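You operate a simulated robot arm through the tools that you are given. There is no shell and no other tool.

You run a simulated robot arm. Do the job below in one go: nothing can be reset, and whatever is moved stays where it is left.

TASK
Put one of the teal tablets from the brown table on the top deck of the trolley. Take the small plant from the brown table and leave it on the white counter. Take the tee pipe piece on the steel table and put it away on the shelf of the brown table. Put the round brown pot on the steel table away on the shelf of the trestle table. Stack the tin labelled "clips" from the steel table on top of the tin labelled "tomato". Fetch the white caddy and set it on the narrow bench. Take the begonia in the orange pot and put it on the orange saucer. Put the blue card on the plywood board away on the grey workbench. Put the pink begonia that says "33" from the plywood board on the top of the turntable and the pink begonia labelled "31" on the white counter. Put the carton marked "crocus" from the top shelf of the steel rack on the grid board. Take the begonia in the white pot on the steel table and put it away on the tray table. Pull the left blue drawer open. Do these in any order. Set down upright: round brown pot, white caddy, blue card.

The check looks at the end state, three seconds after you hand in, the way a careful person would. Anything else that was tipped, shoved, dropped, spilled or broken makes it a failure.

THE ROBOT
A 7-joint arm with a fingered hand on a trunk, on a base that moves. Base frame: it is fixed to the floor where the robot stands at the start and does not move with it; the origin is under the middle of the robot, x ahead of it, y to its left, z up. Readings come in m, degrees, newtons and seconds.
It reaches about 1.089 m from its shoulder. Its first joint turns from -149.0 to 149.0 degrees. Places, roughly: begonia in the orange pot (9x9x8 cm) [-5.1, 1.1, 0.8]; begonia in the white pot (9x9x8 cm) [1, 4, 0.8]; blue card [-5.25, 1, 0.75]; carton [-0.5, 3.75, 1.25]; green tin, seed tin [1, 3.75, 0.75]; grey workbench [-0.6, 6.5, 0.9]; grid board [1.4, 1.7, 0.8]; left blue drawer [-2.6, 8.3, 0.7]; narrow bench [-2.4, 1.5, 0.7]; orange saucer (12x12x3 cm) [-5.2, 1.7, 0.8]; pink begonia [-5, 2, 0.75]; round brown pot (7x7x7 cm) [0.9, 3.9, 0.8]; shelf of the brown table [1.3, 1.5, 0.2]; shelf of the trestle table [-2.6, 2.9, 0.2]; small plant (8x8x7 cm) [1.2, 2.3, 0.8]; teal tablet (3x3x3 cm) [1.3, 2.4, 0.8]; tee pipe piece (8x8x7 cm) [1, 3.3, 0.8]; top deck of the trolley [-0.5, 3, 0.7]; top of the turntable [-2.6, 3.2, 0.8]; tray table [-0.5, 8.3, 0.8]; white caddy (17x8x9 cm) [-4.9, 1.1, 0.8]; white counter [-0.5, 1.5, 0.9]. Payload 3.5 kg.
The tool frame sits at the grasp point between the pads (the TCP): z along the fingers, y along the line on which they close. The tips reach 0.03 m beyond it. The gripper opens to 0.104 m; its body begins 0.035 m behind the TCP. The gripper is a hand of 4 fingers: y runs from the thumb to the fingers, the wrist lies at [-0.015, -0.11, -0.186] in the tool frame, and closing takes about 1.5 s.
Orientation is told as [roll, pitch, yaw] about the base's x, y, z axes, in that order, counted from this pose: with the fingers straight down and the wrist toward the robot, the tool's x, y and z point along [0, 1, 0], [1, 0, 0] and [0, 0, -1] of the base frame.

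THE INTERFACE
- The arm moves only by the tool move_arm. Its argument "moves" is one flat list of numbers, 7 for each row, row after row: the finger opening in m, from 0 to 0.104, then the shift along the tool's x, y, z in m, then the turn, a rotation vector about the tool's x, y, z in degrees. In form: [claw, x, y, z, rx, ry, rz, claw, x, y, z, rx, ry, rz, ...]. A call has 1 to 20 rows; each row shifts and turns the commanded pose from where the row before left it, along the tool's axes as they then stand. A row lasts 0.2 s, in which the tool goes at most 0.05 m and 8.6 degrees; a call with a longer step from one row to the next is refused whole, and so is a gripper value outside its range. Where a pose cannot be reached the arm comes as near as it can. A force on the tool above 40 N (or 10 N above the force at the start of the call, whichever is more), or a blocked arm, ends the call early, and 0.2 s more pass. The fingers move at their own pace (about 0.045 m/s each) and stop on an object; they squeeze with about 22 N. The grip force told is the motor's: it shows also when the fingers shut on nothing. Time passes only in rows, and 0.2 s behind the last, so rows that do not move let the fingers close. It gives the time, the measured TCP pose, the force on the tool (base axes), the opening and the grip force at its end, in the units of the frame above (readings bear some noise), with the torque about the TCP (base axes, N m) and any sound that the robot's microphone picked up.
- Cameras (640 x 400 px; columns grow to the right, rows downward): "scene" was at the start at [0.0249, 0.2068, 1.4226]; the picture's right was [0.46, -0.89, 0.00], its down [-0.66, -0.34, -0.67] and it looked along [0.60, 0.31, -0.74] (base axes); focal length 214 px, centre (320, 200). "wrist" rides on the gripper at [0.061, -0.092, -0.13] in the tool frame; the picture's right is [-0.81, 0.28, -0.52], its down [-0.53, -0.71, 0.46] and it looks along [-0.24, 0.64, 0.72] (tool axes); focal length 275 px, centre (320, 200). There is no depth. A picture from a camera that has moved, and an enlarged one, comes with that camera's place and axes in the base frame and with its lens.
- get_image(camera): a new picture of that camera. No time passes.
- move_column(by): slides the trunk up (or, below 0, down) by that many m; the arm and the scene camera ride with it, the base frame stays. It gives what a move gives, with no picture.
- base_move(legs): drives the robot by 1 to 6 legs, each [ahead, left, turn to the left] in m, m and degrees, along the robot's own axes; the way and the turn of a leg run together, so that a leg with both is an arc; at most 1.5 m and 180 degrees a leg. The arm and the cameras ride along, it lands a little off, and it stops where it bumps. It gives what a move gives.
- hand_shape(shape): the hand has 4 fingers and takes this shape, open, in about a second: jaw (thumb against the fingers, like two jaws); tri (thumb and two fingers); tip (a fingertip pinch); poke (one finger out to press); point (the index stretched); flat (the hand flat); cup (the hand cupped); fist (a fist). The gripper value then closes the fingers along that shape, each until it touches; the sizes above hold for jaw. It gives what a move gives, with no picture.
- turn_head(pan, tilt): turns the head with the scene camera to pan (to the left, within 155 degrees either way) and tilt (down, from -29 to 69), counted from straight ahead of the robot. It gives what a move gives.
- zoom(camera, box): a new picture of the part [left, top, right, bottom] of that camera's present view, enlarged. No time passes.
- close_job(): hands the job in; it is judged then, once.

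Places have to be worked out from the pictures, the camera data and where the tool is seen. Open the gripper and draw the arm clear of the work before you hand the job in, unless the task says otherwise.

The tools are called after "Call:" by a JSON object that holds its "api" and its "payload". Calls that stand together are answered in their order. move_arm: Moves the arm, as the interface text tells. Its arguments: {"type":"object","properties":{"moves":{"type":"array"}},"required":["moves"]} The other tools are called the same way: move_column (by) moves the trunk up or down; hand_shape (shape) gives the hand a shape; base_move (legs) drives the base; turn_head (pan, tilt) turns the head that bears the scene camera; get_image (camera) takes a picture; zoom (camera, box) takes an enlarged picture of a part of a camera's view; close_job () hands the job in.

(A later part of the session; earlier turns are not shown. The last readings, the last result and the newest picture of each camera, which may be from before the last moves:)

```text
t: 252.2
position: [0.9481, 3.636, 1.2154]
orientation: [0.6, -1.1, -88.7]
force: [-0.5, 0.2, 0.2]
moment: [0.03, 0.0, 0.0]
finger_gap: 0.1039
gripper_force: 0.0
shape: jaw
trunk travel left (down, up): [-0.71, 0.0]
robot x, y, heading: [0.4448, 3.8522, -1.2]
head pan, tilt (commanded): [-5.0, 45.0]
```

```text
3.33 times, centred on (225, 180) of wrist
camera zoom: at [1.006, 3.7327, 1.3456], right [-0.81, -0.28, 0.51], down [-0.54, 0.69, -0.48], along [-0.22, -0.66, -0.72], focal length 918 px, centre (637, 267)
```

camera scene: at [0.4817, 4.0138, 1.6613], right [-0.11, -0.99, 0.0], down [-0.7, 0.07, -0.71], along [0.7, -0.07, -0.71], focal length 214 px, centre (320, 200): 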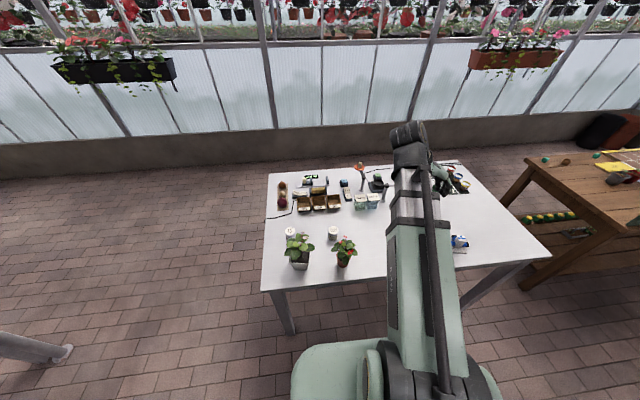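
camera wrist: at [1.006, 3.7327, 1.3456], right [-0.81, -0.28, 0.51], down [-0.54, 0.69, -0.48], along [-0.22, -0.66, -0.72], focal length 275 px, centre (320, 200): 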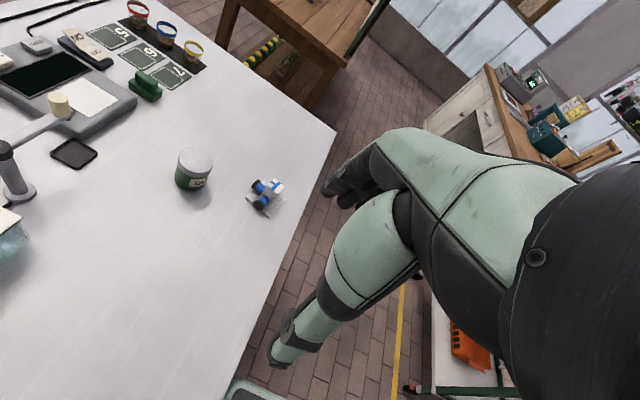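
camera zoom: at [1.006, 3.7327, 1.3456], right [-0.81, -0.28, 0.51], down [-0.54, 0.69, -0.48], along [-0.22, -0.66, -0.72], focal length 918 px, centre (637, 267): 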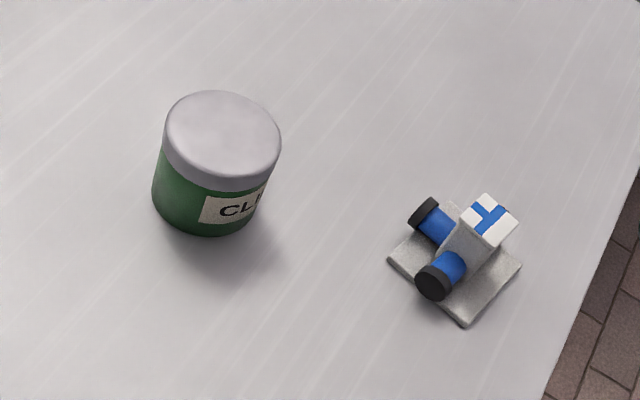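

"TOMATO" is the white tin behind the brown pot, at about (1.07, 3.89); the clips tin is at about (1.125, 3.39). The table top comes out at z≈0.80. I move above the clips tin.

Call:
{"api": "move_arm", "payload": {"moves": [0.104, 0.02456, 0.03527, 0.02357, 0, 0, 0, 0.104, 0.02456, 0.03527, 0.02357, 0, 0, 0, 0.104, 0.02456, 0.03527, 0.02357, 0, 0, 0, 0.104, 0.02456, 0.03527, 0.02357, 0, 0, 0, 0.104, 0.02456, 0.03527, 0.02357, 0, 0, 0, 0.104, 0.02456, 0.03527, 0.02357, 0, 0, 0, 0.104, 0.02456, 0.03527, 0.02357, 0, 0, 0]}}

Call:
{"api": "get_image", "payload": {"camera": "wrist"}}

Call:
{"api": "get_image", "payload": {"camera": "scene"}}

```text
t: 253.8
position: [1.1303, 3.3905, 1.0562]
orientation: [0.6, -1.0, -88.6]
force: [0.4, -0.5, -0.4]
moment: [0.01, -0.01, 0.02]
finger_gap: 0.1042
gripper_force: 0.0
shape: jaw
trunk travel left (down, up): [-0.71, 0.0]
robot x, y, heading: [0.4421, 3.8501, -0.7]
head pan, tilt (commanded): [-5.0, 45.0]
```

```text
taken
camera wrist: at [1.1879, 3.4858, 1.1856], right [-0.81, -0.28, 0.51], down [-0.54, 0.69, -0.47], along [-0.22, -0.66, -0.72], focal length 275 px, centre (320, 200)
```

wrist: 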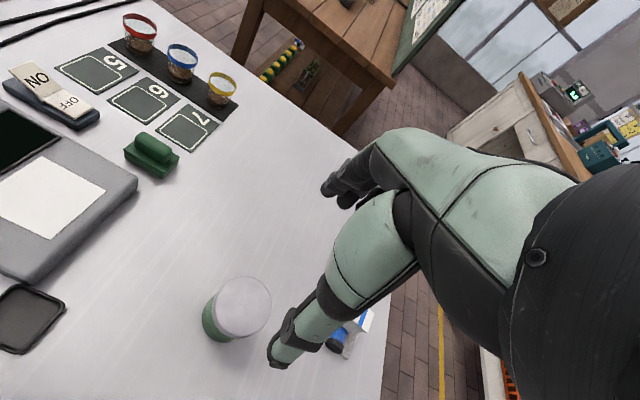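

```text
taken
camera scene: at [0.4823, 4.0132, 1.6614], right [-0.11, -0.99, 0.0], down [-0.7, 0.08, -0.71], along [0.7, -0.07, -0.71], focal length 214 px, centre (320, 200)
```

scene: 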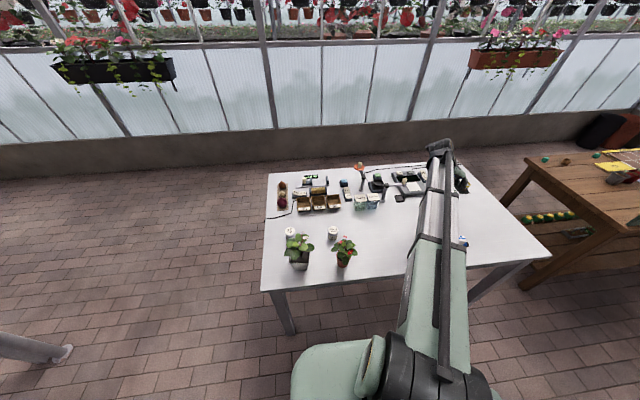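

The hand is nearly centred over the clips tin. I go down around it to z≈0.847.

Call:
{"api": "move_arm", "payload": {"moves": [0.104, -0.003, 0.0015, 0.045, 0, 0, 0, 0.104, 0, 0, 0.045, 0, 0, 0, 0.104, 0, 0, 0.045, 0, 0, 0, 0.104, 0, 0, 0.035, 0, 0, 0, 0.104, 0, 0, 0.025, 0, 0, 0, 0.104, 0, 0, 0.014, 0, 0, 0]}}

Call:
{"api": "get_image", "payload": {"camera": "wrist"}}

```text
t: 255.2
position: [1.1275, 3.385, 0.8471]
orientation: [0.7, -1.1, -88.6]
force: [0.1, -0.3, 0.5]
moment: [0.01, 0.02, -0.01]
finger_gap: 0.1036
gripper_force: 0.0
shape: jaw
trunk travel left (down, up): [-0.71, 0.0]
robot x, y, heading: [0.4416, 3.8499, -1.2]
head pan, tilt (commanded): [-5.0, 45.0]
```

```text
taken
camera wrist: at [1.1846, 3.4809, 0.9774], right [-0.81, -0.28, 0.51], down [-0.54, 0.69, -0.48], along [-0.22, -0.66, -0.71], focal length 275 px, centre (320, 200)
```

wrist: 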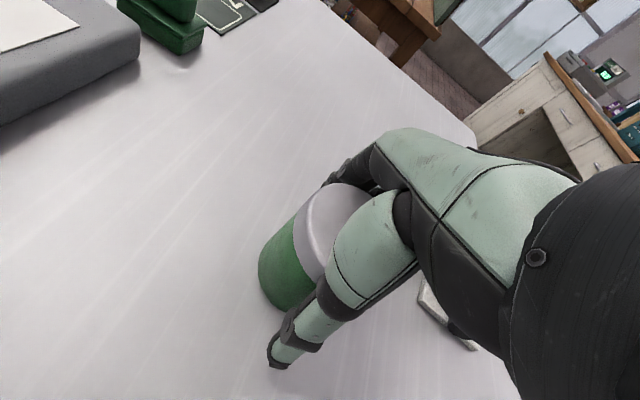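

The tin stands between thumb and fingers without contact. I close and lift.

Call:
{"api": "move_arm", "payload": {"moves": [0.08, 0, 0, 0, 0, 0, 0, 0.06, 0, 0, 0, 0, 0, 0, 0.04, 0, 0, 0, 0, 0, 0, 0.04, 0, 0, 0, 0, 0, 0, 0.04, 0, 0, 0, 0, 0, 0, 0.04, 0, 0, 0, 0, 0, 0, 0.04, 0, 0, 0, 0, 0, 0]}}

Call:
{"api": "get_image", "payload": {"camera": "wrist"}}

```text
t: 256.8
position: [1.1276, 3.3852, 0.8476]
orientation: [0.7, -1.1, -88.6]
force: [-0.9, -0.1, 0.5]
moment: [0.0, -0.02, -0.01]
finger_gap: 0.0547
gripper_force: 21.8
shape: jaw
trunk travel left (down, up): [-0.71, 0.0]
robot x, y, heading: [0.4434, 3.8463, -0.9]
head pan, tilt (commanded): [-5.0, 45.0]
```

```text
taken
camera wrist: at [1.1848, 3.4807, 0.9776], right [-0.81, -0.28, 0.51], down [-0.54, 0.69, -0.47], along [-0.22, -0.66, -0.72], focal length 275 px, centre (320, 200)
```

wrist: 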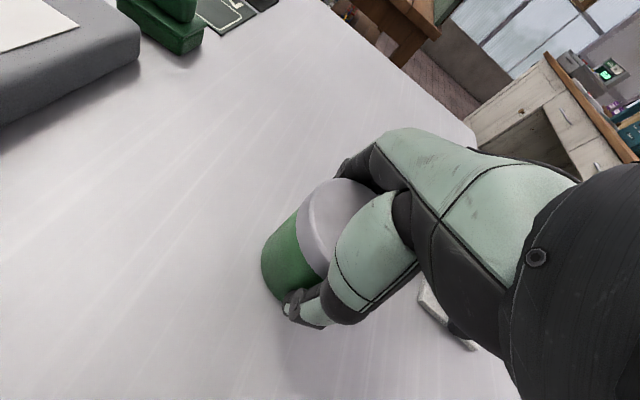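

The tin is held at 5.5 cm gap. I lift it and carry it over toward the tomato tin at z≈1.07.

Call:
{"api": "move_arm", "payload": {"moves": [0.04, 0, 0, -0.015, 0, 0, 0, 0.04, 0, 0, -0.03, 0, 0, 0, 0.04, 0, 0, -0.045, 0, 0, 0, 0.04, 0, 0, -0.045, 0, 0, 0, 0.04, 0, 0, -0.045, 0, 0, 0, 0.04, 0, 0, -0.045, 0, 0, 0, 0.04, -0.0038, -0.0458, 0, 0, 0, 0, 0.04, -0.0038, -0.0458, 0, 0, 0, 0, 0.04, -0.0038, -0.0458, 0, 0, 0, 0, 0.04, -0.0038, -0.0458, 0, 0, 0, 0, 0.04, -0.0038, -0.0458, 0, 0, 0, 0, 0.04, -0.0038, -0.0458, 0, 0, 0, 0, 0.04, -0.0038, -0.0458, 0, 0, 0, 0, 0.04, -0.0038, -0.0458, 0, 0, 0, 0, 0.04, -0.0038, -0.0458, 0, 0, 0, 0, 0.04, -0.0038, -0.0458, 0, 0, 0, 0, 0.04, -0.0038, -0.0458, 0, 0, 0, 0]}}

Call:
{"api": "get_image", "payload": {"camera": "wrist"}}

Call:
{"api": "zoom", "payload": {"camera": "scene", "box": [240, 150, 400, 290]}}

```text
t: 260.4
position: [1.0725, 3.894, 1.0648]
orientation: [0.7, -1.0, -88.7]
force: [-0.2, 0.2, -0.8]
moment: [0.01, 0.0, -0.01]
finger_gap: 0.0545
gripper_force: 21.8
shape: jaw
trunk travel left (down, up): [-0.71, 0.0]
robot x, y, heading: [0.4442, 3.8522, -1.2]
head pan, tilt (commanded): [-5.0, 45.0]
```

```text
taken
camera wrist: at [1.1298, 3.9891, 1.1933], right [-0.81, -0.28, 0.51], down [-0.54, 0.69, -0.48], along [-0.22, -0.66, -0.71], focal length 275 px, centre (320, 200)
```

wrist: 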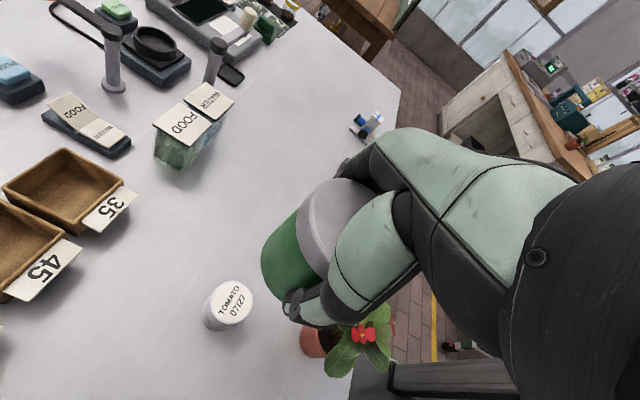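

```text
2.86 times, centred on (320, 220) of scene
camera zoom: at [0.4819, 4.0144, 1.6612], right [-0.11, -0.99, 0.0], down [-0.7, 0.08, -0.71], along [0.7, -0.08, -0.71], focal length 613 px, centre (320, 143)
```

zoom: 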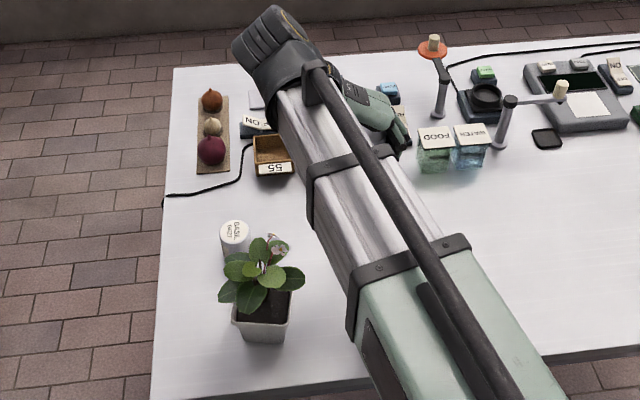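

Call:
{"api": "zoom", "payload": {"camera": "wrist", "box": [180, 170, 380, 350]}}

```text
2.22 times, centred on (280, 260) of wrist
camera zoom: at [1.1298, 3.9891, 1.1933], right [-0.81, -0.28, 0.51], down [-0.54, 0.69, -0.48], along [-0.22, -0.66, -0.71], focal length 612 px, centre (409, 67)
```

zoom: 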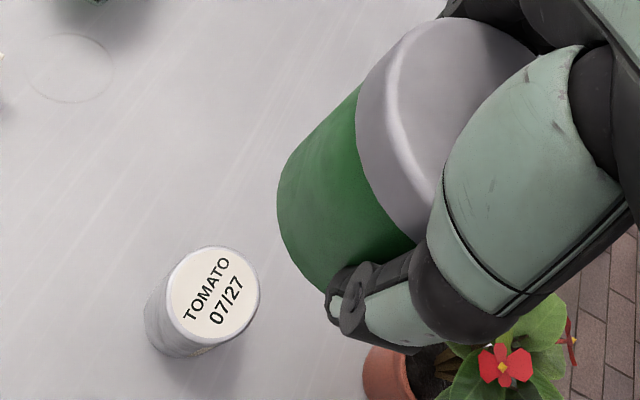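

The tomato tin's top centre is at about (1.079, 3.890). I adjust by a few millimetres and descend to just above it.

Call:
{"api": "move_arm", "payload": {"moves": [0.04, 0.0015, 0.003, 0.03, 0, 0, 0, 0.04, 0.0015, 0.003, 0.03, 0, 0, 0, 0.04, 0, 0.001, 0.03, 0, 0, 0, 0.04, 0, 0, 0.025, 0, 0, 0, 0.04, 0, 0, 0.02, 0, 0, 0]}}

Call:
{"api": "get_image", "payload": {"camera": "wrist"}}

Call:
{"api": "zoom", "payload": {"camera": "scene", "box": [270, 180, 400, 280]}}

```text
t: 261.6
position: [1.077, 3.8829, 0.9284]
orientation: [0.7, -1.1, -88.7]
force: [0.4, 0.6, -1.4]
moment: [-0.04, 0.0, 0.01]
finger_gap: 0.0547
gripper_force: 22.5
shape: jaw
trunk travel left (down, up): [-0.71, 0.0]
robot x, y, heading: [0.445, 3.8518, -1.1]
head pan, tilt (commanded): [-5.0, 45.0]
```

```text
taken
camera wrist: at [1.1343, 3.9785, 1.0579], right [-0.81, -0.28, 0.51], down [-0.54, 0.69, -0.47], along [-0.22, -0.66, -0.72], focal length 275 px, centre (320, 200)
```

wrist: 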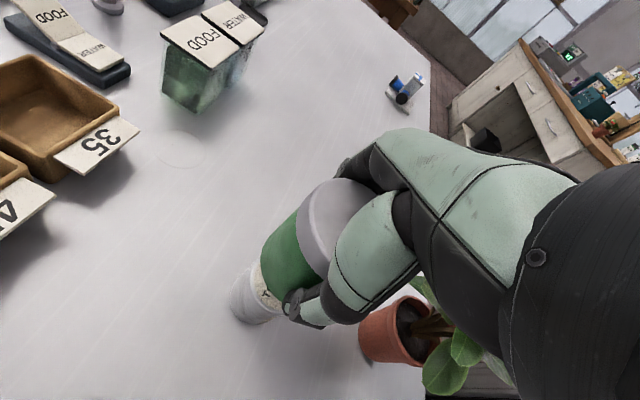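

```text
4.00 times, centred on (335, 230) of scene
camera zoom: at [0.482, 4.0138, 1.6613], right [-0.11, -0.99, 0.0], down [-0.7, 0.08, -0.71], along [0.7, -0.08, -0.71], focal length 858 px, centre (260, 80)
```

zoom: 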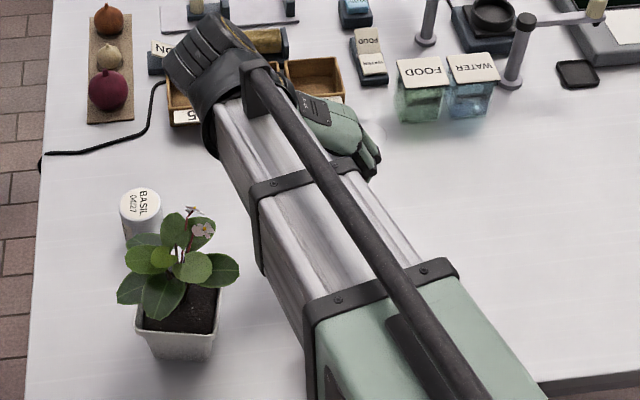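

Call:
{"api": "zoom", "payload": {"camera": "wrist", "box": [200, 170, 360, 340]}}

```text
2.35 times, centred on (280, 255) of wrist
camera zoom: at [1.1343, 3.9785, 1.0579], right [-0.81, -0.28, 0.51], down [-0.54, 0.69, -0.47], along [-0.22, -0.66, -0.72], focal length 648 px, centre (414, 71)
```

zoom: 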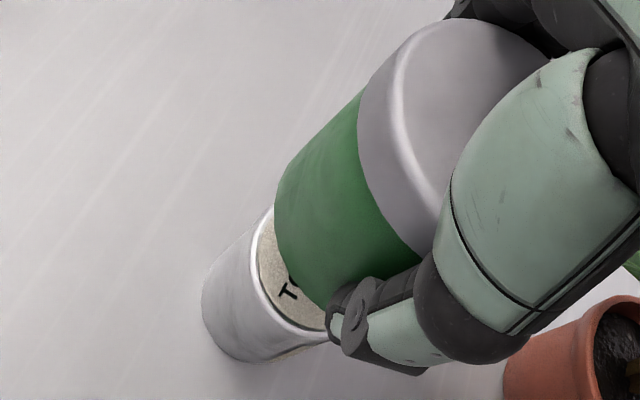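

The clips tin is lined up above the tomato tin. I lower in fine steps.

Call:
{"api": "move_arm", "payload": {"moves": [0.04, 0, 0, 0.008, 0, 0, 0, 0.04, 0, 0, 0.005, 0, 0, 0]}}

```text
t: 262.2
position: [1.0769, 3.8822, 0.9153]
orientation: [0.7, -1.1, -88.8]
force: [0.3, 0.1, -2.3]
moment: [0.02, 0.02, 0.01]
finger_gap: 0.0547
gripper_force: 22.0
shape: jaw
trunk travel left (down, up): [-0.71, 0.0]
robot x, y, heading: [0.4455, 3.8527, -1.0]
head pan, tilt (commanded): [-5.0, 45.0]
```

Call:
{"api": "move_arm", "payload": {"moves": [0.04, 0, 0, 0.003, 0, 0, 0]}}

```text
t: 262.6
position: [1.0765, 3.8815, 0.912]
orientation: [0.7, -1.1, -88.6]
force: [0.0, 0.1, -2.3]
moment: [0.03, -0.02, 0.0]
finger_gap: 0.0543
gripper_force: 22.1
shape: jaw
trunk travel left (down, up): [-0.71, 0.0]
robot x, y, heading: [0.4424, 3.8513, -0.9]
head pan, tilt (commanded): [-5.0, 45.0]
```

Call:
{"api": "move_arm", "payload": {"moves": [0.04, 0, 0, 0.003, 0, 0, 0]}}

```text
t: 263.0
position: [1.0763, 3.8829, 0.91]
orientation: [0.7, -1.1, -88.7]
force: [0.2, 0.6, -0.8]
moment: [0.03, 0.0, 0.02]
finger_gap: 0.0544
gripper_force: 21.6
shape: jaw
trunk travel left (down, up): [-0.71, 0.0]
robot x, y, heading: [0.4426, 3.8521, -1.1]
head pan, tilt (commanded): [-5.0, 45.0]
```

Call:
{"api": "move_arm", "payload": {"moves": [0.04, 0, 0, 0.002, 0, 0, 0]}}

```text
t: 263.4
position: [1.0769, 3.8835, 0.9071]
orientation: [0.7, -1.1, -88.7]
force: [0.6, -0.1, -1.5]
moment: [0.03, -0.04, 0.01]
finger_gap: 0.0545
gripper_force: 22.5
shape: jaw
trunk travel left (down, up): [-0.71, 0.0]
robot x, y, heading: [0.4439, 3.8546, -1.2]
head pan, tilt (commanded): [-5.0, 45.0]
```

Call:
{"api": "move_arm", "payload": {"moves": [0.04, 0, 0, 0.002, 0, 0, 0]}}

```text
t: 263.8
position: [1.0773, 3.8819, 0.9076]
orientation: [0.6, -1.1, -88.7]
force: [-0.3, 0.1, 0.7]
moment: [-0.01, 0.01, -0.03]
finger_gap: 0.0544
gripper_force: 21.9
shape: jaw
trunk travel left (down, up): [-0.71, 0.0]
robot x, y, heading: [0.4481, 3.8536, -1.0]
head pan, tilt (commanded): [-5.0, 45.0]
```

Force begins to turn upward; the tins touch. I press 1 mm more and open fully.

Call:
{"api": "move_arm", "payload": {"moves": [0.04, 0, 0, 0.001, 0, 0, 0, 0.06, 0, 0, 0, 0, 0, 0, 0.075, 0, 0, 0, 0, 0, 0, 0.09, 0, 0, 0, 0, 0, 0, 0.104, 0, 0, 0, 0, 0, 0, 0.104, 0, 0, 0, 0, 0, 0, 0.104, 0, 0, 0, 0, 0, 0, 0.104, 0, 0, 0, 0, 0, 0]}}

Call:
{"api": "get_image", "payload": {"camera": "wrist"}}

```text
t: 265.6
position: [1.0776, 3.8832, 0.9033]
orientation: [0.7, -1.2, -88.6]
force: [-0.8, 0.3, -0.7]
moment: [0.02, -0.01, 0.01]
finger_gap: 0.1035
gripper_force: 0.0
shape: jaw
trunk travel left (down, up): [-0.71, 0.0]
robot x, y, heading: [0.4402, 3.8517, -1.0]
head pan, tilt (commanded): [-5.0, 45.0]
```

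```text
taken
camera wrist: at [1.1348, 3.9782, 1.0344], right [-0.81, -0.28, 0.51], down [-0.54, 0.69, -0.48], along [-0.22, -0.66, -0.72], focal length 275 px, centre (320, 200)
```

wrist: 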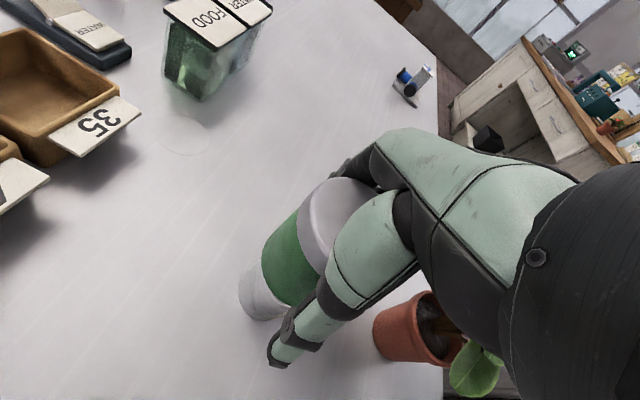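

The tin is released on the other. I rise straight up slowly and check the stack.

Call:
{"api": "move_arm", "payload": {"moves": [0.104, 0, 0, -0.01, 0, 0, 0, 0.104, 0, 0, -0.015, 0, 0, 0, 0.104, 0, 0, -0.025, 0, 0, 0, 0.104, 0, 0, -0.035, 0, 0, 0, 0.104, 0, 0, -0.045, 0, 0, 0, 0.104, 0, 0, -0.045, 0, 0, 0, 0.104, 0, 0, -0.045, 0, 0, 0]}}

Call:
{"api": "get_image", "payload": {"camera": "wrist"}}

```text
t: 267.2
position: [1.0751, 3.8853, 1.1239]
orientation: [0.7, -1.0, -88.8]
force: [0.4, 0.2, -0.5]
moment: [-0.01, 0.01, 0.0]
finger_gap: 0.1037
gripper_force: 0.0
shape: jaw
trunk travel left (down, up): [-0.71, 0.0]
robot x, y, heading: [0.4456, 3.8521, -1.3]
head pan, tilt (commanded): [-5.0, 45.0]
```

```text
taken
camera wrist: at [1.1326, 3.9819, 1.2545], right [-0.81, -0.28, 0.51], down [-0.54, 0.69, -0.47], along [-0.22, -0.66, -0.71], focal length 275 px, centre (320, 200)
```

wrist: 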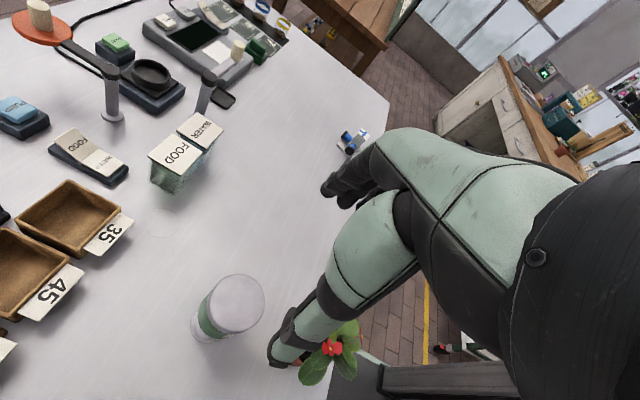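

The stack stands well. Now the tee piece at about (0.968, 3.335): I slide south to face it and look at it closely.

Call:
{"api": "base_move", "payload": {"legs": [[0, -0.42, 1.0]]}}

Call:
{"api": "get_image", "payload": {"camera": "wrist"}}

Call:
{"api": "turn_head", "payload": {"pan": -15, "tilt": 60}}

Call:
{"api": "get_image", "payload": {"camera": "scene"}}

```text
t: 269.8
position: [1.0698, 3.4725, 1.1243]
orientation: [0.8, -1.1, -87.9]
force: [0.1, 0.0, -0.3]
moment: [0.0, 0.01, -0.01]
finger_gap: 0.1038
gripper_force: 0.0
shape: jaw
trunk travel left (down, up): [-0.71, 0.0]
robot x, y, heading: [0.4396, 3.4306, -0.3]
head pan, tilt (commanded): [-5.0, 45.0]
```

```text
taken
camera wrist: at [1.1258, 3.5688, 1.2542], right [-0.81, -0.3, 0.51], down [-0.55, 0.68, -0.47], along [-0.21, -0.67, -0.72], focal length 275 px, centre (320, 200)
```

wrist: 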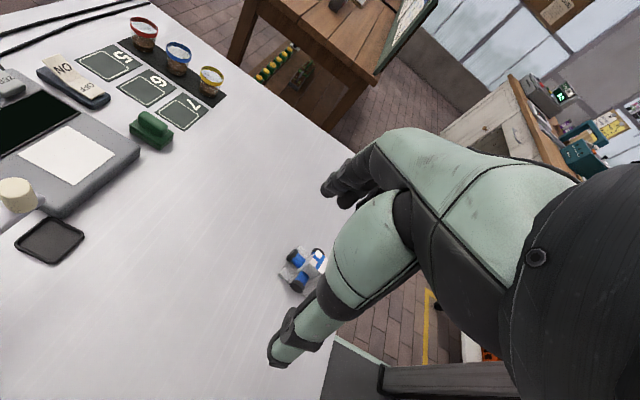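

```text
t: 270.6
position: [1.069, 3.4734, 1.1241]
orientation: [0.9, -1.1, -87.8]
force: [0.0, -0.1, -0.5]
moment: [-0.02, 0.04, 0.05]
finger_gap: 0.1036
gripper_force: 0.0
shape: jaw
trunk travel left (down, up): [-0.71, 0.0]
robot x, y, heading: [0.4408, 3.4288, -0.3]
head pan, tilt (commanded): [-15.0, 60.0]
```

```text
taken
camera scene: at [0.4576, 3.5815, 1.6419], right [-0.26, -0.96, 0.0], down [-0.84, 0.23, -0.5], along [0.48, -0.13, -0.87], focal length 214 px, centre (320, 200)
```

scene: 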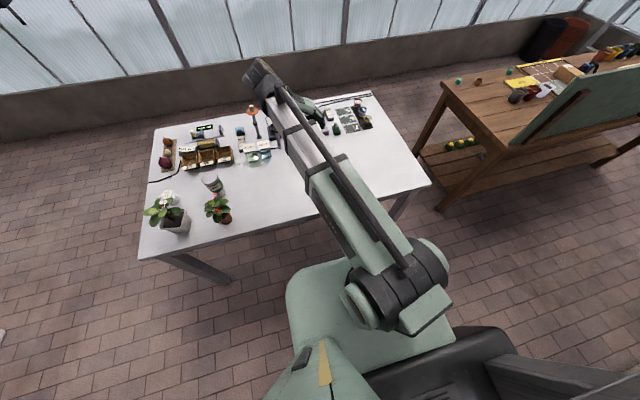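

Call:
{"api": "move_arm", "payload": {"moves": [0.104, -0.0266, 0.0336, 0.0185, 0, 0, 0, 0.104, -0.0266, 0.0336, 0.0185, 0, 0, 0, 0.104, -0.0266, 0.0336, 0.0185, 0, 0, 0, 0.104, -0.0266, 0.0336, 0.0185, 0, 0, 0]}}

Call:
{"api": "get_image", "payload": {"camera": "wrist"}}

Call:
{"api": "zoom", "payload": {"camera": "wrist", "box": [150, 240, 310, 360]}}

Call:
{"api": "zoom", "payload": {"camera": "scene", "box": [140, 130, 300, 240]}}

```text
t: 271.6
position: [0.968, 3.3336, 1.051]
orientation: [0.6, -1.1, -87.9]
force: [-0.7, 0.0, 0.0]
moment: [0.01, -0.02, -0.03]
finger_gap: 0.1038
gripper_force: 0.2
shape: jaw
trunk travel left (down, up): [-0.71, 0.0]
robot x, y, heading: [0.4321, 3.4268, -0.1]
head pan, tilt (commanded): [-15.0, 60.0]
```

```text
taken
camera wrist: at [1.0235, 3.43, 1.1805], right [-0.81, -0.3, 0.51], down [-0.55, 0.68, -0.47], along [-0.21, -0.67, -0.72], focal length 275 px, centre (320, 200)
```

wrist: 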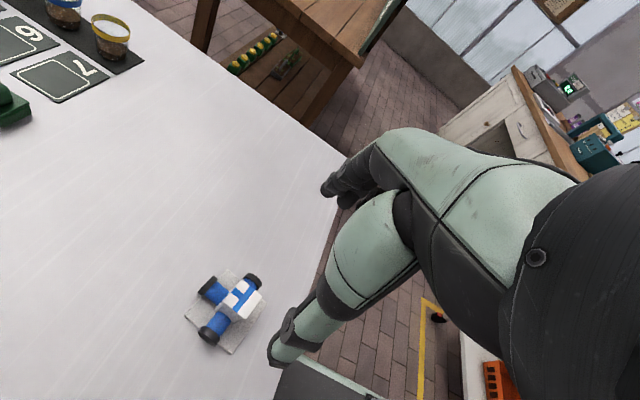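

```text
3.33 times, centred on (230, 300) of wrist
camera zoom: at [1.0235, 3.43, 1.1805], right [-0.81, -0.3, 0.51], down [-0.55, 0.68, -0.47], along [-0.21, -0.67, -0.72], focal length 918 px, centre (620, -133)
```

zoom: 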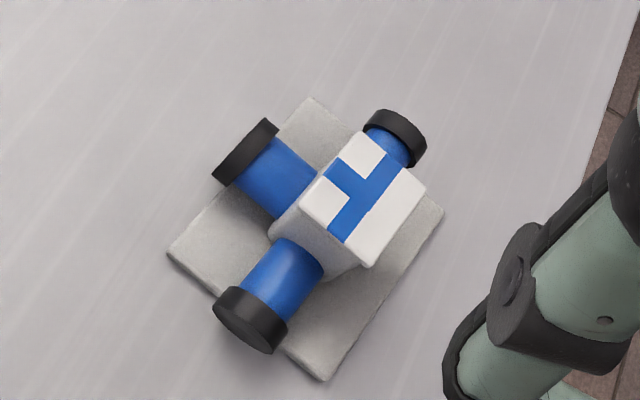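

```text
3.64 times, centred on (220, 185) of scene
camera zoom: at [0.4572, 3.5811, 1.6419], right [-0.26, -0.96, 0.0], down [-0.84, 0.23, -0.5], along [0.48, -0.13, -0.87], focal length 780 px, centre (684, 254)
```

zoom: 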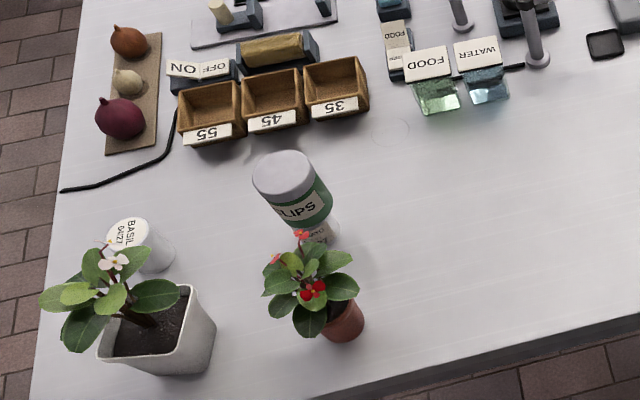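

The tee piece is one unit: a plate with a 3 cm white block (top z≈0.87, centre ≈ (0.969, 3.329)) and three pipe arms, turned about -13°. I turn the hand to yaw -13° so the thumb comes on the arm-free side.

Call:
{"api": "move_arm", "payload": {"moves": [0.104, 0, 0, 0, 0, 0, -8.3, 0.104, 0, 0, 0, 0, 0, -8.3, 0.104, 0, 0, 0, 0, 0, -8.3, 0.104, 0, 0, 0, 0, 0, -8.3, 0.104, 0, 0, 0, 0, 0, -8.3, 0.104, 0, 0, 0, 0, 0, -8.3, 0.104, 0, 0, 0, 0, 0, -8.3, 0.104, 0, 0, 0, 0, 0, -8.3, 0.104, 0, 0, 0, 0, 0, -8.3]}}

Call:
{"api": "get_image", "payload": {"camera": "wrist"}}

Call:
{"api": "zoom", "payload": {"camera": "wrist", "box": [150, 240, 310, 360]}}

```text
t: 273.6
position: [0.9996, 3.3307, 1.0531]
orientation: [-1.0, -0.9, -13.1]
force: [-0.1, 0.4, 0.0]
moment: [0.01, 0.02, 0.01]
finger_gap: 0.1035
gripper_force: 0.1
shape: jaw
out of reach, approached as far as the arm can: row 4, 5, 6, 7
trunk travel left (down, up): [-0.71, 0.0]
robot x, y, heading: [0.4346, 3.4297, -0.1]
head pan, tilt (commanded): [-15.0, 60.0]
```

```text
taken
camera wrist: at [0.9229, 3.4137, 1.1812], right [0.08, -0.84, 0.53], down [-0.81, -0.37, -0.46], along [0.58, -0.4, -0.71], focal length 275 px, centre (320, 200)
```

wrist: 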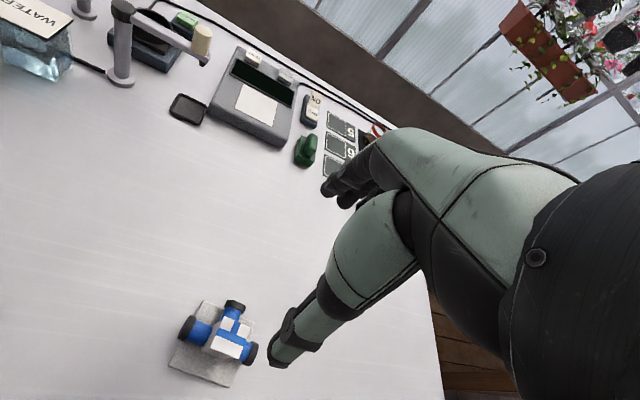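

```text
3.33 times, centred on (230, 300) of wrist
camera zoom: at [0.9229, 3.4137, 1.1812], right [0.08, -0.84, 0.53], down [-0.81, -0.37, -0.46], along [0.58, -0.4, -0.71], focal length 918 px, centre (620, -133)
```

zoom: 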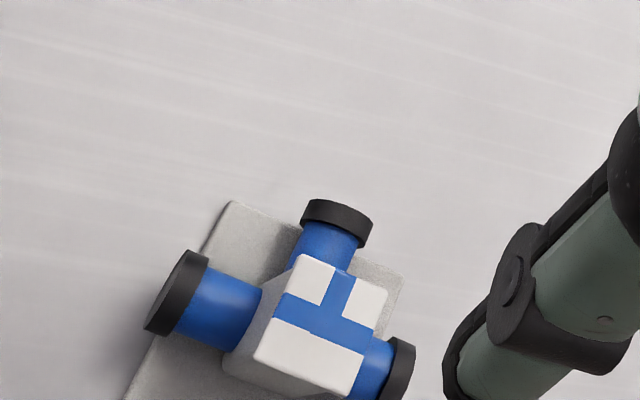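

The arm was cramped that close in, so I back the base 12 cm and then bring the hand over the block again.

Call:
{"api": "base_move", "payload": {"legs": [[-0.12, 0, 0]]}}

```text
t: 274.8
position: [0.8773, 3.3314, 1.0531]
orientation: [-1.0, -0.9, -13.2]
force: [0.5, 0.2, -0.3]
moment: [-0.01, -0.03, -0.01]
finger_gap: 0.104
gripper_force: 0.2
shape: jaw
trunk travel left (down, up): [-0.71, 0.0]
robot x, y, heading: [0.3141, 3.4283, -0.1]
head pan, tilt (commanded): [-15.0, 60.0]
```

Call:
{"api": "move_arm", "payload": {"moves": [0.104, 0.0057, 0.0294, 0.034, 0, 0, 0, 0.104, 0.0057, 0.0294, 0.034, 0, 0, 0, 0.104, 0.0057, 0.0294, 0.034, 0, 0, 0]}}

Call:
{"api": "get_image", "payload": {"camera": "wrist"}}

Call:
{"api": "zoom", "payload": {"camera": "wrist", "box": [180, 220, 340, 340]}}

```text
t: 275.6
position: [0.9701, 3.3261, 0.9506]
orientation: [-0.9, -0.9, -13.3]
force: [0.3, 0.2, -0.1]
moment: [0.0, -0.01, 0.02]
finger_gap: 0.1037
gripper_force: 0.0
shape: jaw
trunk travel left (down, up): [-0.71, 0.0]
robot x, y, heading: [0.3176, 3.4263, -0.1]
head pan, tilt (commanded): [-15.0, 60.0]
```

```text
taken
camera wrist: at [0.8928, 3.4089, 1.0788], right [0.08, -0.84, 0.53], down [-0.81, -0.36, -0.46], along [0.58, -0.4, -0.71], focal length 275 px, centre (320, 200)
```

wrist: 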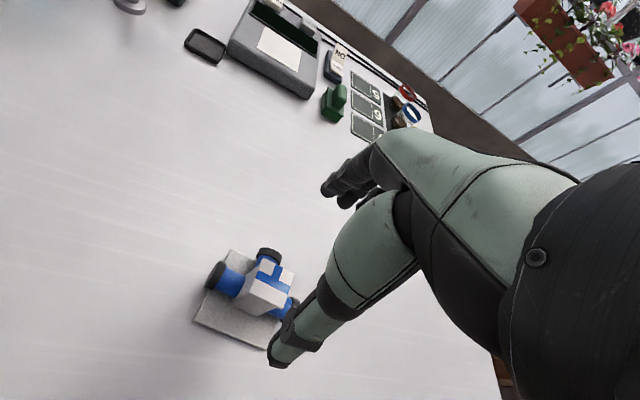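

```text
3.33 times, centred on (260, 280) of wrist
camera zoom: at [0.8928, 3.4089, 1.0788], right [0.08, -0.84, 0.53], down [-0.81, -0.36, -0.46], along [0.58, -0.4, -0.71], focal length 918 px, centre (520, -67)
```

zoom: 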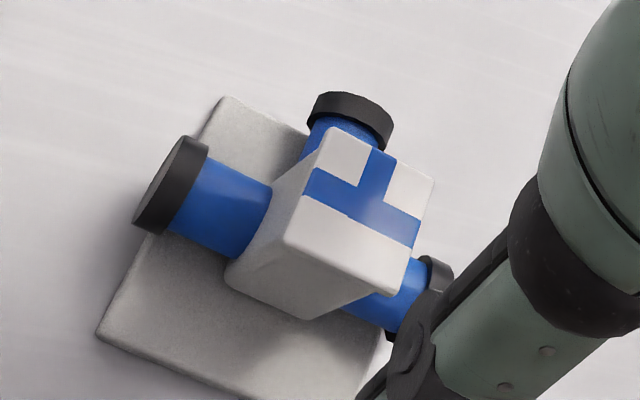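

The hand is aligned with the block; a 6 mm correction back, then I go down so the fingertips take the block's upper 2 cm, and close.

Call:
{"api": "move_arm", "payload": {"moves": [0.104, 0.001, -0.0055, 0.03, 0, 0, 0, 0.09, 0, 0, 0.02, 0, 0, 0, 0.08, 0, 0, 0.0126, 0, 0, 0, 0.06, 0, 0, 0, 0, 0, 0, 0.04, 0, 0, 0, 0, 0, 0, 0.015, 0, 0, 0, 0, 0, 0, 0.015, 0, 0, 0, 0, 0, 0, 0.015, 0, 0, 0, 0, 0, 0, 0.015, 0, 0, 0, 0, 0, 0]}}

Call:
{"api": "get_image", "payload": {"camera": "wrist"}}

```text
t: 277.6
position: [0.9651, 3.3276, 0.8906]
orientation: [-1.0, -1.1, -13.2]
force: [-1.8, 0.4, 13.7]
moment: [0.04, 0.08, 0.0]
finger_gap: 0.0264
gripper_force: 21.6
shape: jaw
trunk travel left (down, up): [-0.71, 0.0]
robot x, y, heading: [0.3162, 3.43, -0.1]
head pan, tilt (commanded): [-15.0, 60.0]
```

```text
taken
camera wrist: at [0.8875, 3.41, 1.0185], right [0.08, -0.84, 0.53], down [-0.81, -0.36, -0.46], along [0.58, -0.4, -0.71], focal length 275 px, centre (320, 200)
```

wrist: 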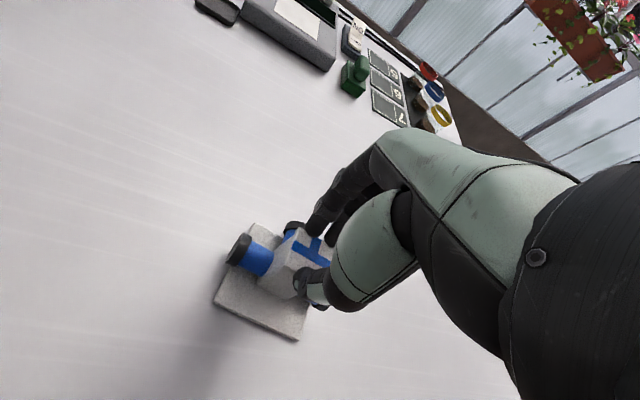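

Gripped at 2.6 cm. I lift a few centimetres and check the hold.

Call:
{"api": "move_arm", "payload": {"moves": [0.01, 0, 0, -0.01, 0, 0, 0, 0.01, 0, 0, -0.02, 0, 0, 0, 0.01, 0, 0, -0.03, 0, 0, 0, 0.01, 0, 0, -0.03, 0, 0, 0]}}

Call:
{"api": "get_image", "payload": {"camera": "wrist"}}

Call:
{"api": "zoom", "payload": {"camera": "wrist", "box": [200, 180, 400, 340]}}

```text
t: 278.6
position: [0.9654, 3.3277, 0.9781]
orientation: [-0.9, -0.8, -13.2]
force: [0.5, 0.9, -0.7]
moment: [0.02, 0.03, 0.0]
finger_gap: 0.0238
gripper_force: 22.6
shape: jaw
trunk travel left (down, up): [-0.71, 0.0]
robot x, y, heading: [0.3156, 3.4307, -0.2]
head pan, tilt (commanded): [-15.0, 60.0]
```

```text
taken
camera wrist: at [0.8879, 3.4112, 1.1076], right [0.08, -0.84, 0.53], down [-0.81, -0.36, -0.46], along [0.58, -0.4, -0.71], focal length 275 px, centre (320, 200)
```

wrist: 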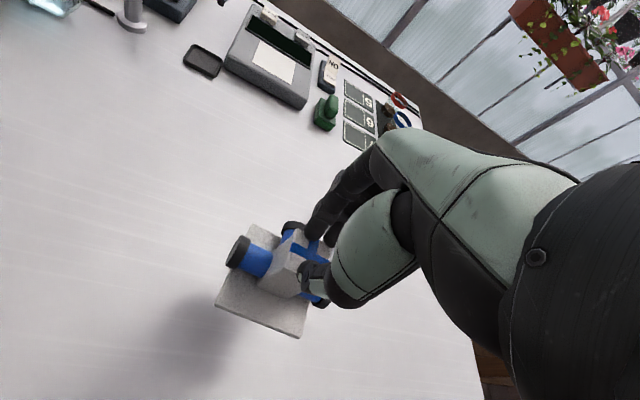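

```text
2.50 times, centred on (300, 260) of wrist
camera zoom: at [0.8879, 3.4112, 1.1076], right [0.08, -0.84, 0.53], down [-0.81, -0.36, -0.46], along [0.58, -0.4, -0.71], focal length 688 px, centre (370, 50)
```

zoom: 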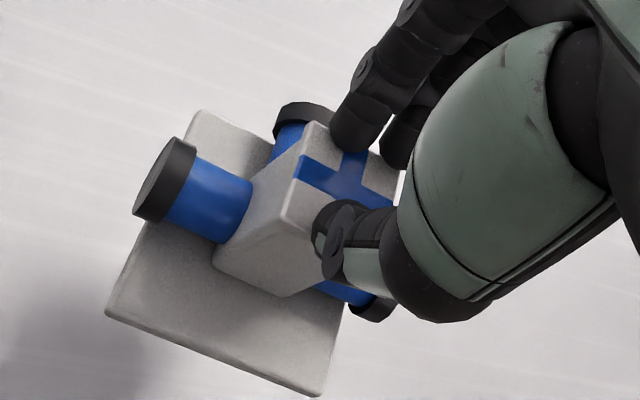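

The tee is firmly held and off the table. I raise it, turn the base to face south and drive down the aisle toward the brown table's shelf.

Call:
{"api": "move_arm", "payload": {"moves": [0.01, 0, 0, -0.043, 0, 0, 0, 0.01, 0, 0, -0.043, 0, 0, 0, 0.01, 0, 0, -0.043, 0, 0, 0, 0.01, 0, 0, -0.043, 0, 0, 0]}}

Call:
{"api": "base_move", "payload": {"legs": [[0, 0, -90], [1.0, 0, 0], [0.85, 0, 0]]}}

Call:
{"api": "turn_head", "payload": {"pan": 60, "tilt": 45}}

Call:
{"api": "get_image", "payload": {"camera": "scene"}}

```text
t: 279.6
position: [0.9613, 3.3308, 1.1515]
orientation: [-0.9, -0.8, -13.2]
force: [-0.1, -0.5, -0.6]
moment: [0.0, 0.0, 0.01]
finger_gap: 0.0234
gripper_force: 21.9
shape: jaw
trunk travel left (down, up): [-0.71, 0.0]
robot x, y, heading: [0.3175, 3.4292, -0.2]
head pan, tilt (commanded): [-15.0, 60.0]
```

```text
t: 292.7
position: [0.2285, 0.9303, 1.1511]
orientation: [-1.0, -0.8, -103.0]
force: [-0.3, -0.1, -1.2]
moment: [0.02, -0.02, 0.02]
finger_gap: 0.0238
gripper_force: 21.7
shape: jaw
trunk travel left (down, up): [-0.71, 0.0]
robot x, y, heading: [0.3275, 1.579, -89.9]
head pan, tilt (commanded): [-15.0, 60.0]
```

```text
t: 294.2
position: [0.2292, 0.9317, 1.1501]
orientation: [-0.9, -0.8, -102.9]
force: [-0.1, -0.1, -1.2]
moment: [0.03, 0.04, 0.01]
finger_gap: 0.0234
gripper_force: 21.8
shape: jaw
trunk travel left (down, up): [-0.71, 0.0]
robot x, y, heading: [0.3236, 1.5764, -90.1]
head pan, tilt (commanded): [60.0, 45.0]
```

```text
taken
camera scene: at [0.5632, 1.581, 1.6613], right [-0.5, -0.87, 0.0], down [-0.61, 0.35, -0.71], along [0.61, -0.35, -0.71], focal length 214 px, centre (320, 200)
```

scene: 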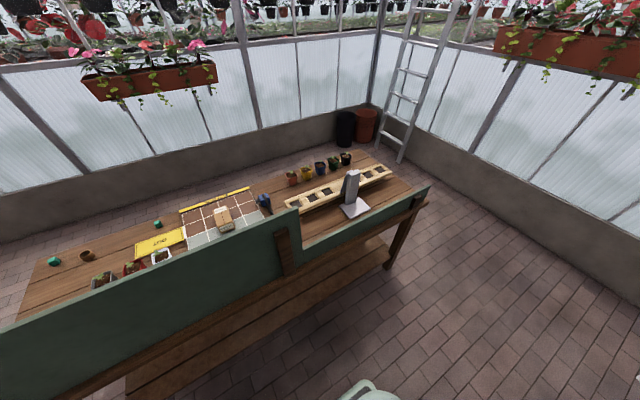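

I lower the trunk fully here in the free aisle so that the camera and hand come to shelf level.

Call:
{"api": "move_column", "payload": {"by": -0.68}}

Call:
{"api": "turn_head", "payload": {"pan": 75, "tilt": 25}}

Call:
{"api": "get_image", "payload": {"camera": "scene"}}

```text
refused: -0.68 is not a number from -0.4 to 0.4
```

```text
t: 295.0
position: [0.2289, 0.9297, 1.1521]
orientation: [-0.9, -0.8, -102.9]
force: [-0.7, 0.6, -0.3]
moment: [0.01, -0.02, -0.02]
finger_gap: 0.0237
gripper_force: 22.2
shape: jaw
trunk travel left (down, up): [-0.71, 0.0]
robot x, y, heading: [0.3259, 1.579, -90.0]
head pan, tilt (commanded): [75.0, 25.0]
```

```text
taken
camera scene: at [0.5818, 1.5978, 1.6918], right [-0.26, -0.97, 0.0], down [-0.41, 0.11, -0.91], along [0.87, -0.24, -0.42], focal length 214 px, centre (320, 200)
```

scene: 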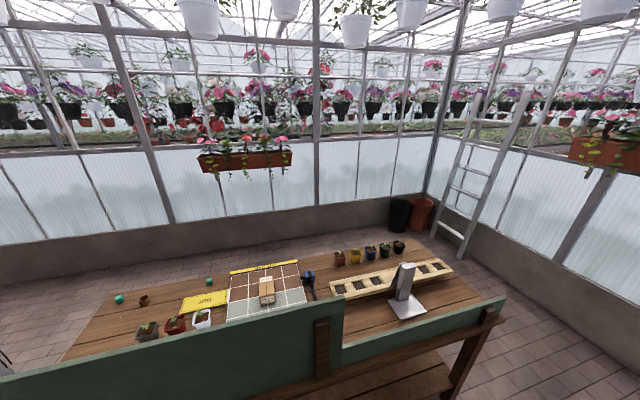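

The column takes at most 0.4 m per call, so I lower in two goes and look at the shelf.

Call:
{"api": "move_column", "payload": {"by": -0.4}}

Call:
{"api": "move_column", "payload": {"by": -0.28}}

Call:
{"api": "turn_head", "payload": {"pan": 80, "tilt": 35}}

Call:
{"api": "get_image", "payload": {"camera": "scene"}}

```text
t: 298.9
position: [0.228, 0.9302, 0.7507]
orientation: [-0.9, -0.8, -103.0]
force: [1.1, -0.1, -1.2]
moment: [0.01, -0.01, -0.03]
finger_gap: 0.0235
gripper_force: 22.0
shape: jaw
trunk travel left (down, up): [-0.31, 0.4]
robot x, y, heading: [0.3242, 1.5763, -89.9]
head pan, tilt (commanded): [75.0, 25.0]
```

```text
t: 301.7
position: [0.2286, 0.9315, 0.4714]
orientation: [-0.9, -0.9, -102.9]
force: [-1.2, 0.2, -1.0]
moment: [-0.03, 0.01, 0.0]
finger_gap: 0.0237
gripper_force: 22.7
shape: jaw
trunk travel left (down, up): [-0.03, 0.68]
robot x, y, heading: [0.3241, 1.5742, -89.9]
head pan, tilt (commanded): [75.0, 25.0]
```

```text
t: 302.4
position: [0.228, 0.9301, 0.4712]
orientation: [-0.8, -0.9, -102.9]
force: [-0.3, 0.3, -0.2]
moment: [-0.02, 0.0, 0.03]
finger_gap: 0.0239
gripper_force: 22.4
shape: jaw
trunk travel left (down, up): [-0.03, 0.68]
robot x, y, heading: [0.3235, 1.5774, -90.1]
head pan, tilt (commanded): [80.0, 35.0]
```

```text
taken
camera scene: at [0.5796, 1.6064, 0.9962], right [-0.17, -0.98, 0.0], down [-0.56, 0.1, -0.82], along [0.81, -0.14, -0.57], focal length 214 px, centre (320, 200)
```

scene: 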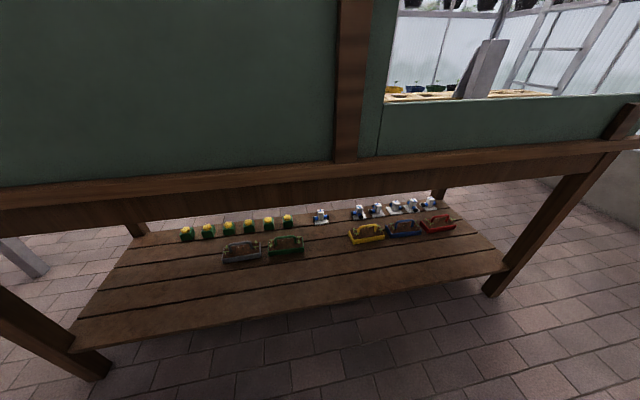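

The shelf's front strip (x 1.03–1.28) is free, and the table's rail hangs down to z≈0.69. I lower the hand to z≈0.36, turn to face the table, then roll in.

Call:
{"api": "move_arm", "payload": {"moves": [0.01, 0, 0, 0.03, 0, 0, 0, 0.01, 0, 0, 0.03, 0, 0, 0, 0.01, 0, 0, 0.03, 0, 0, 0, 0.01, 0, 0, 0.02, 0, 0, 0]}}

Call:
{"api": "base_move", "payload": {"legs": [[0, 0, 90]]}}

Call:
{"api": "turn_head", "payload": {"pan": -10, "tilt": 35}}

Call:
{"api": "get_image", "payload": {"camera": "scene"}}

Call:
{"api": "get_image", "payload": {"camera": "wrist"}}

```text
t: 303.4
position: [0.2269, 0.9287, 0.3629]
orientation: [-0.8, -0.9, -102.9]
force: [-0.6, -0.3, -0.2]
moment: [0.01, 0.03, -0.04]
finger_gap: 0.0237
gripper_force: 22.2
shape: jaw
trunk travel left (down, up): [-0.03, 0.68]
robot x, y, heading: [0.3193, 1.5747, -89.8]
head pan, tilt (commanded): [80.0, 35.0]
```

```text
t: 307.6
position: [0.9668, 1.4687, 0.3604]
orientation: [-0.9, -0.8, -14.2]
force: [0.0, 0.6, -1.0]
moment: [-0.04, -0.03, -0.01]
finger_gap: 0.0233
gripper_force: 21.8
shape: jaw
trunk travel left (down, up): [-0.03, 0.68]
robot x, y, heading: [0.3274, 1.5752, -1.3]
head pan, tilt (commanded): [80.0, 35.0]
```

```text
t: 309.2
position: [0.9683, 1.4674, 0.3615]
orientation: [-0.9, -1.0, -14.1]
force: [-0.8, -0.3, -1.5]
moment: [-0.05, -0.01, -0.02]
finger_gap: 0.0233
gripper_force: 22.2
shape: jaw
trunk travel left (down, up): [-0.03, 0.68]
robot x, y, heading: [0.3226, 1.5781, -1.2]
head pan, tilt (commanded): [-10.0, 35.0]
```

```text
taken
camera scene: at [0.3677, 1.7307, 0.9961], right [-0.19, -0.98, 0.0], down [-0.56, 0.11, -0.82], along [0.8, -0.16, -0.57], focal length 214 px, centre (320, 200)
```

scene: 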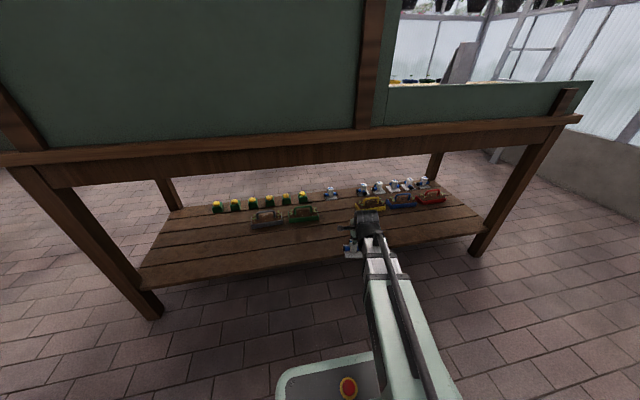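

```text
taken
camera wrist: at [0.8926, 1.5515, 0.4904], right [0.06, -0.84, 0.53], down [-0.82, -0.35, -0.46], along [0.57, -0.41, -0.71], focal length 275 px, centre (320, 200)
```

wrist: 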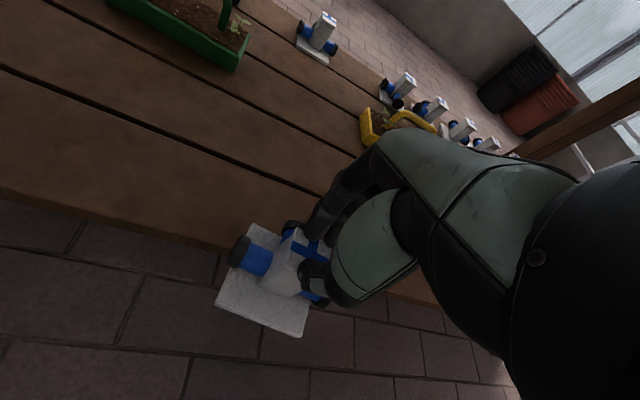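

The way in is free. I roll forward 16 cm so the tee hangs over the shelf's front strip.

Call:
{"api": "base_move", "payload": {"legs": [[0.16, 0.03, 0]]}}

Call:
{"api": "get_image", "payload": {"camera": "scene"}}

Call:
{"api": "get_image", "payload": {"camera": "wrist"}}

```text
t: 310.7
position: [1.1313, 1.4949, 0.3629]
orientation: [-1.0, -0.9, -14.1]
force: [-0.6, 0.7, -0.5]
moment: [0.01, 0.0, 0.0]
finger_gap: 0.0234
gripper_force: 21.9
shape: jaw
trunk travel left (down, up): [-0.03, 0.68]
robot x, y, heading: [0.4866, 1.6056, -0.9]
head pan, tilt (commanded): [-10.0, 35.0]
```

```text
taken
camera scene: at [0.5303, 1.7576, 0.9961], right [-0.19, -0.98, 0.0], down [-0.56, 0.11, -0.82], along [0.8, -0.16, -0.57], focal length 214 px, centre (320, 200)
```

scene: 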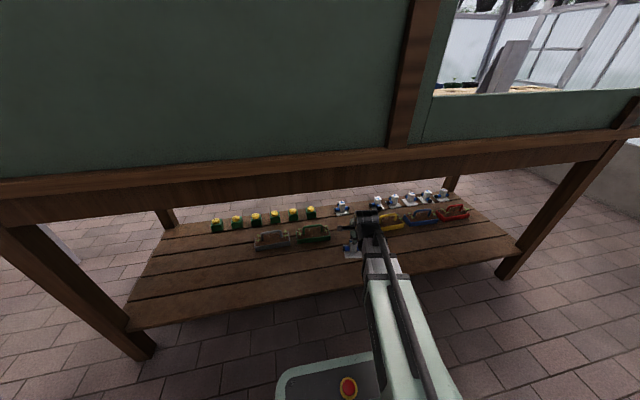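

```text
taken
camera wrist: at [1.0553, 1.5788, 0.4904], right [0.06, -0.84, 0.53], down [-0.82, -0.35, -0.46], along [0.57, -0.41, -0.71], focal length 275 px, centre (320, 200)
```

wrist: 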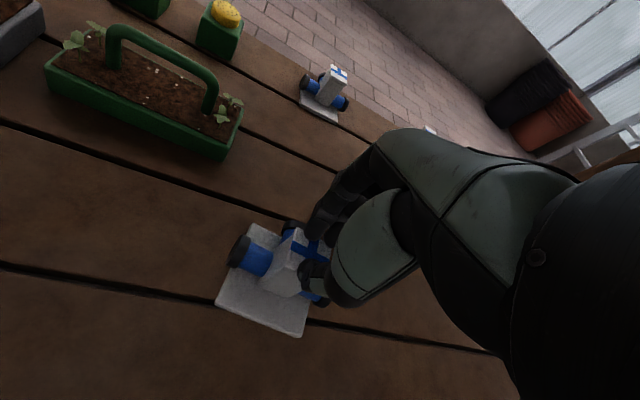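

The tee is over the shelf boards. I lower in steps.

Call:
{"api": "move_arm", "payload": {"moves": [0.01, 0, 0, 0.02, 0, 0, 0, 0.01, 0, 0, 0.02, 0, 0, 0, 0.01, 0, 0, 0.01, 0, 0, 0]}}

```text
t: 311.5
position: [1.1319, 1.4929, 0.313]
orientation: [-1.0, -1.0, -14.1]
force: [-1.3, -0.7, 8.7]
moment: [0.01, -0.01, -0.01]
finger_gap: 0.0235
gripper_force: 21.8
shape: jaw
trunk travel left (down, up): [-0.03, 0.68]
robot x, y, heading: [0.4887, 1.6015, -1.1]
head pan, tilt (commanded): [-10.0, 35.0]
```

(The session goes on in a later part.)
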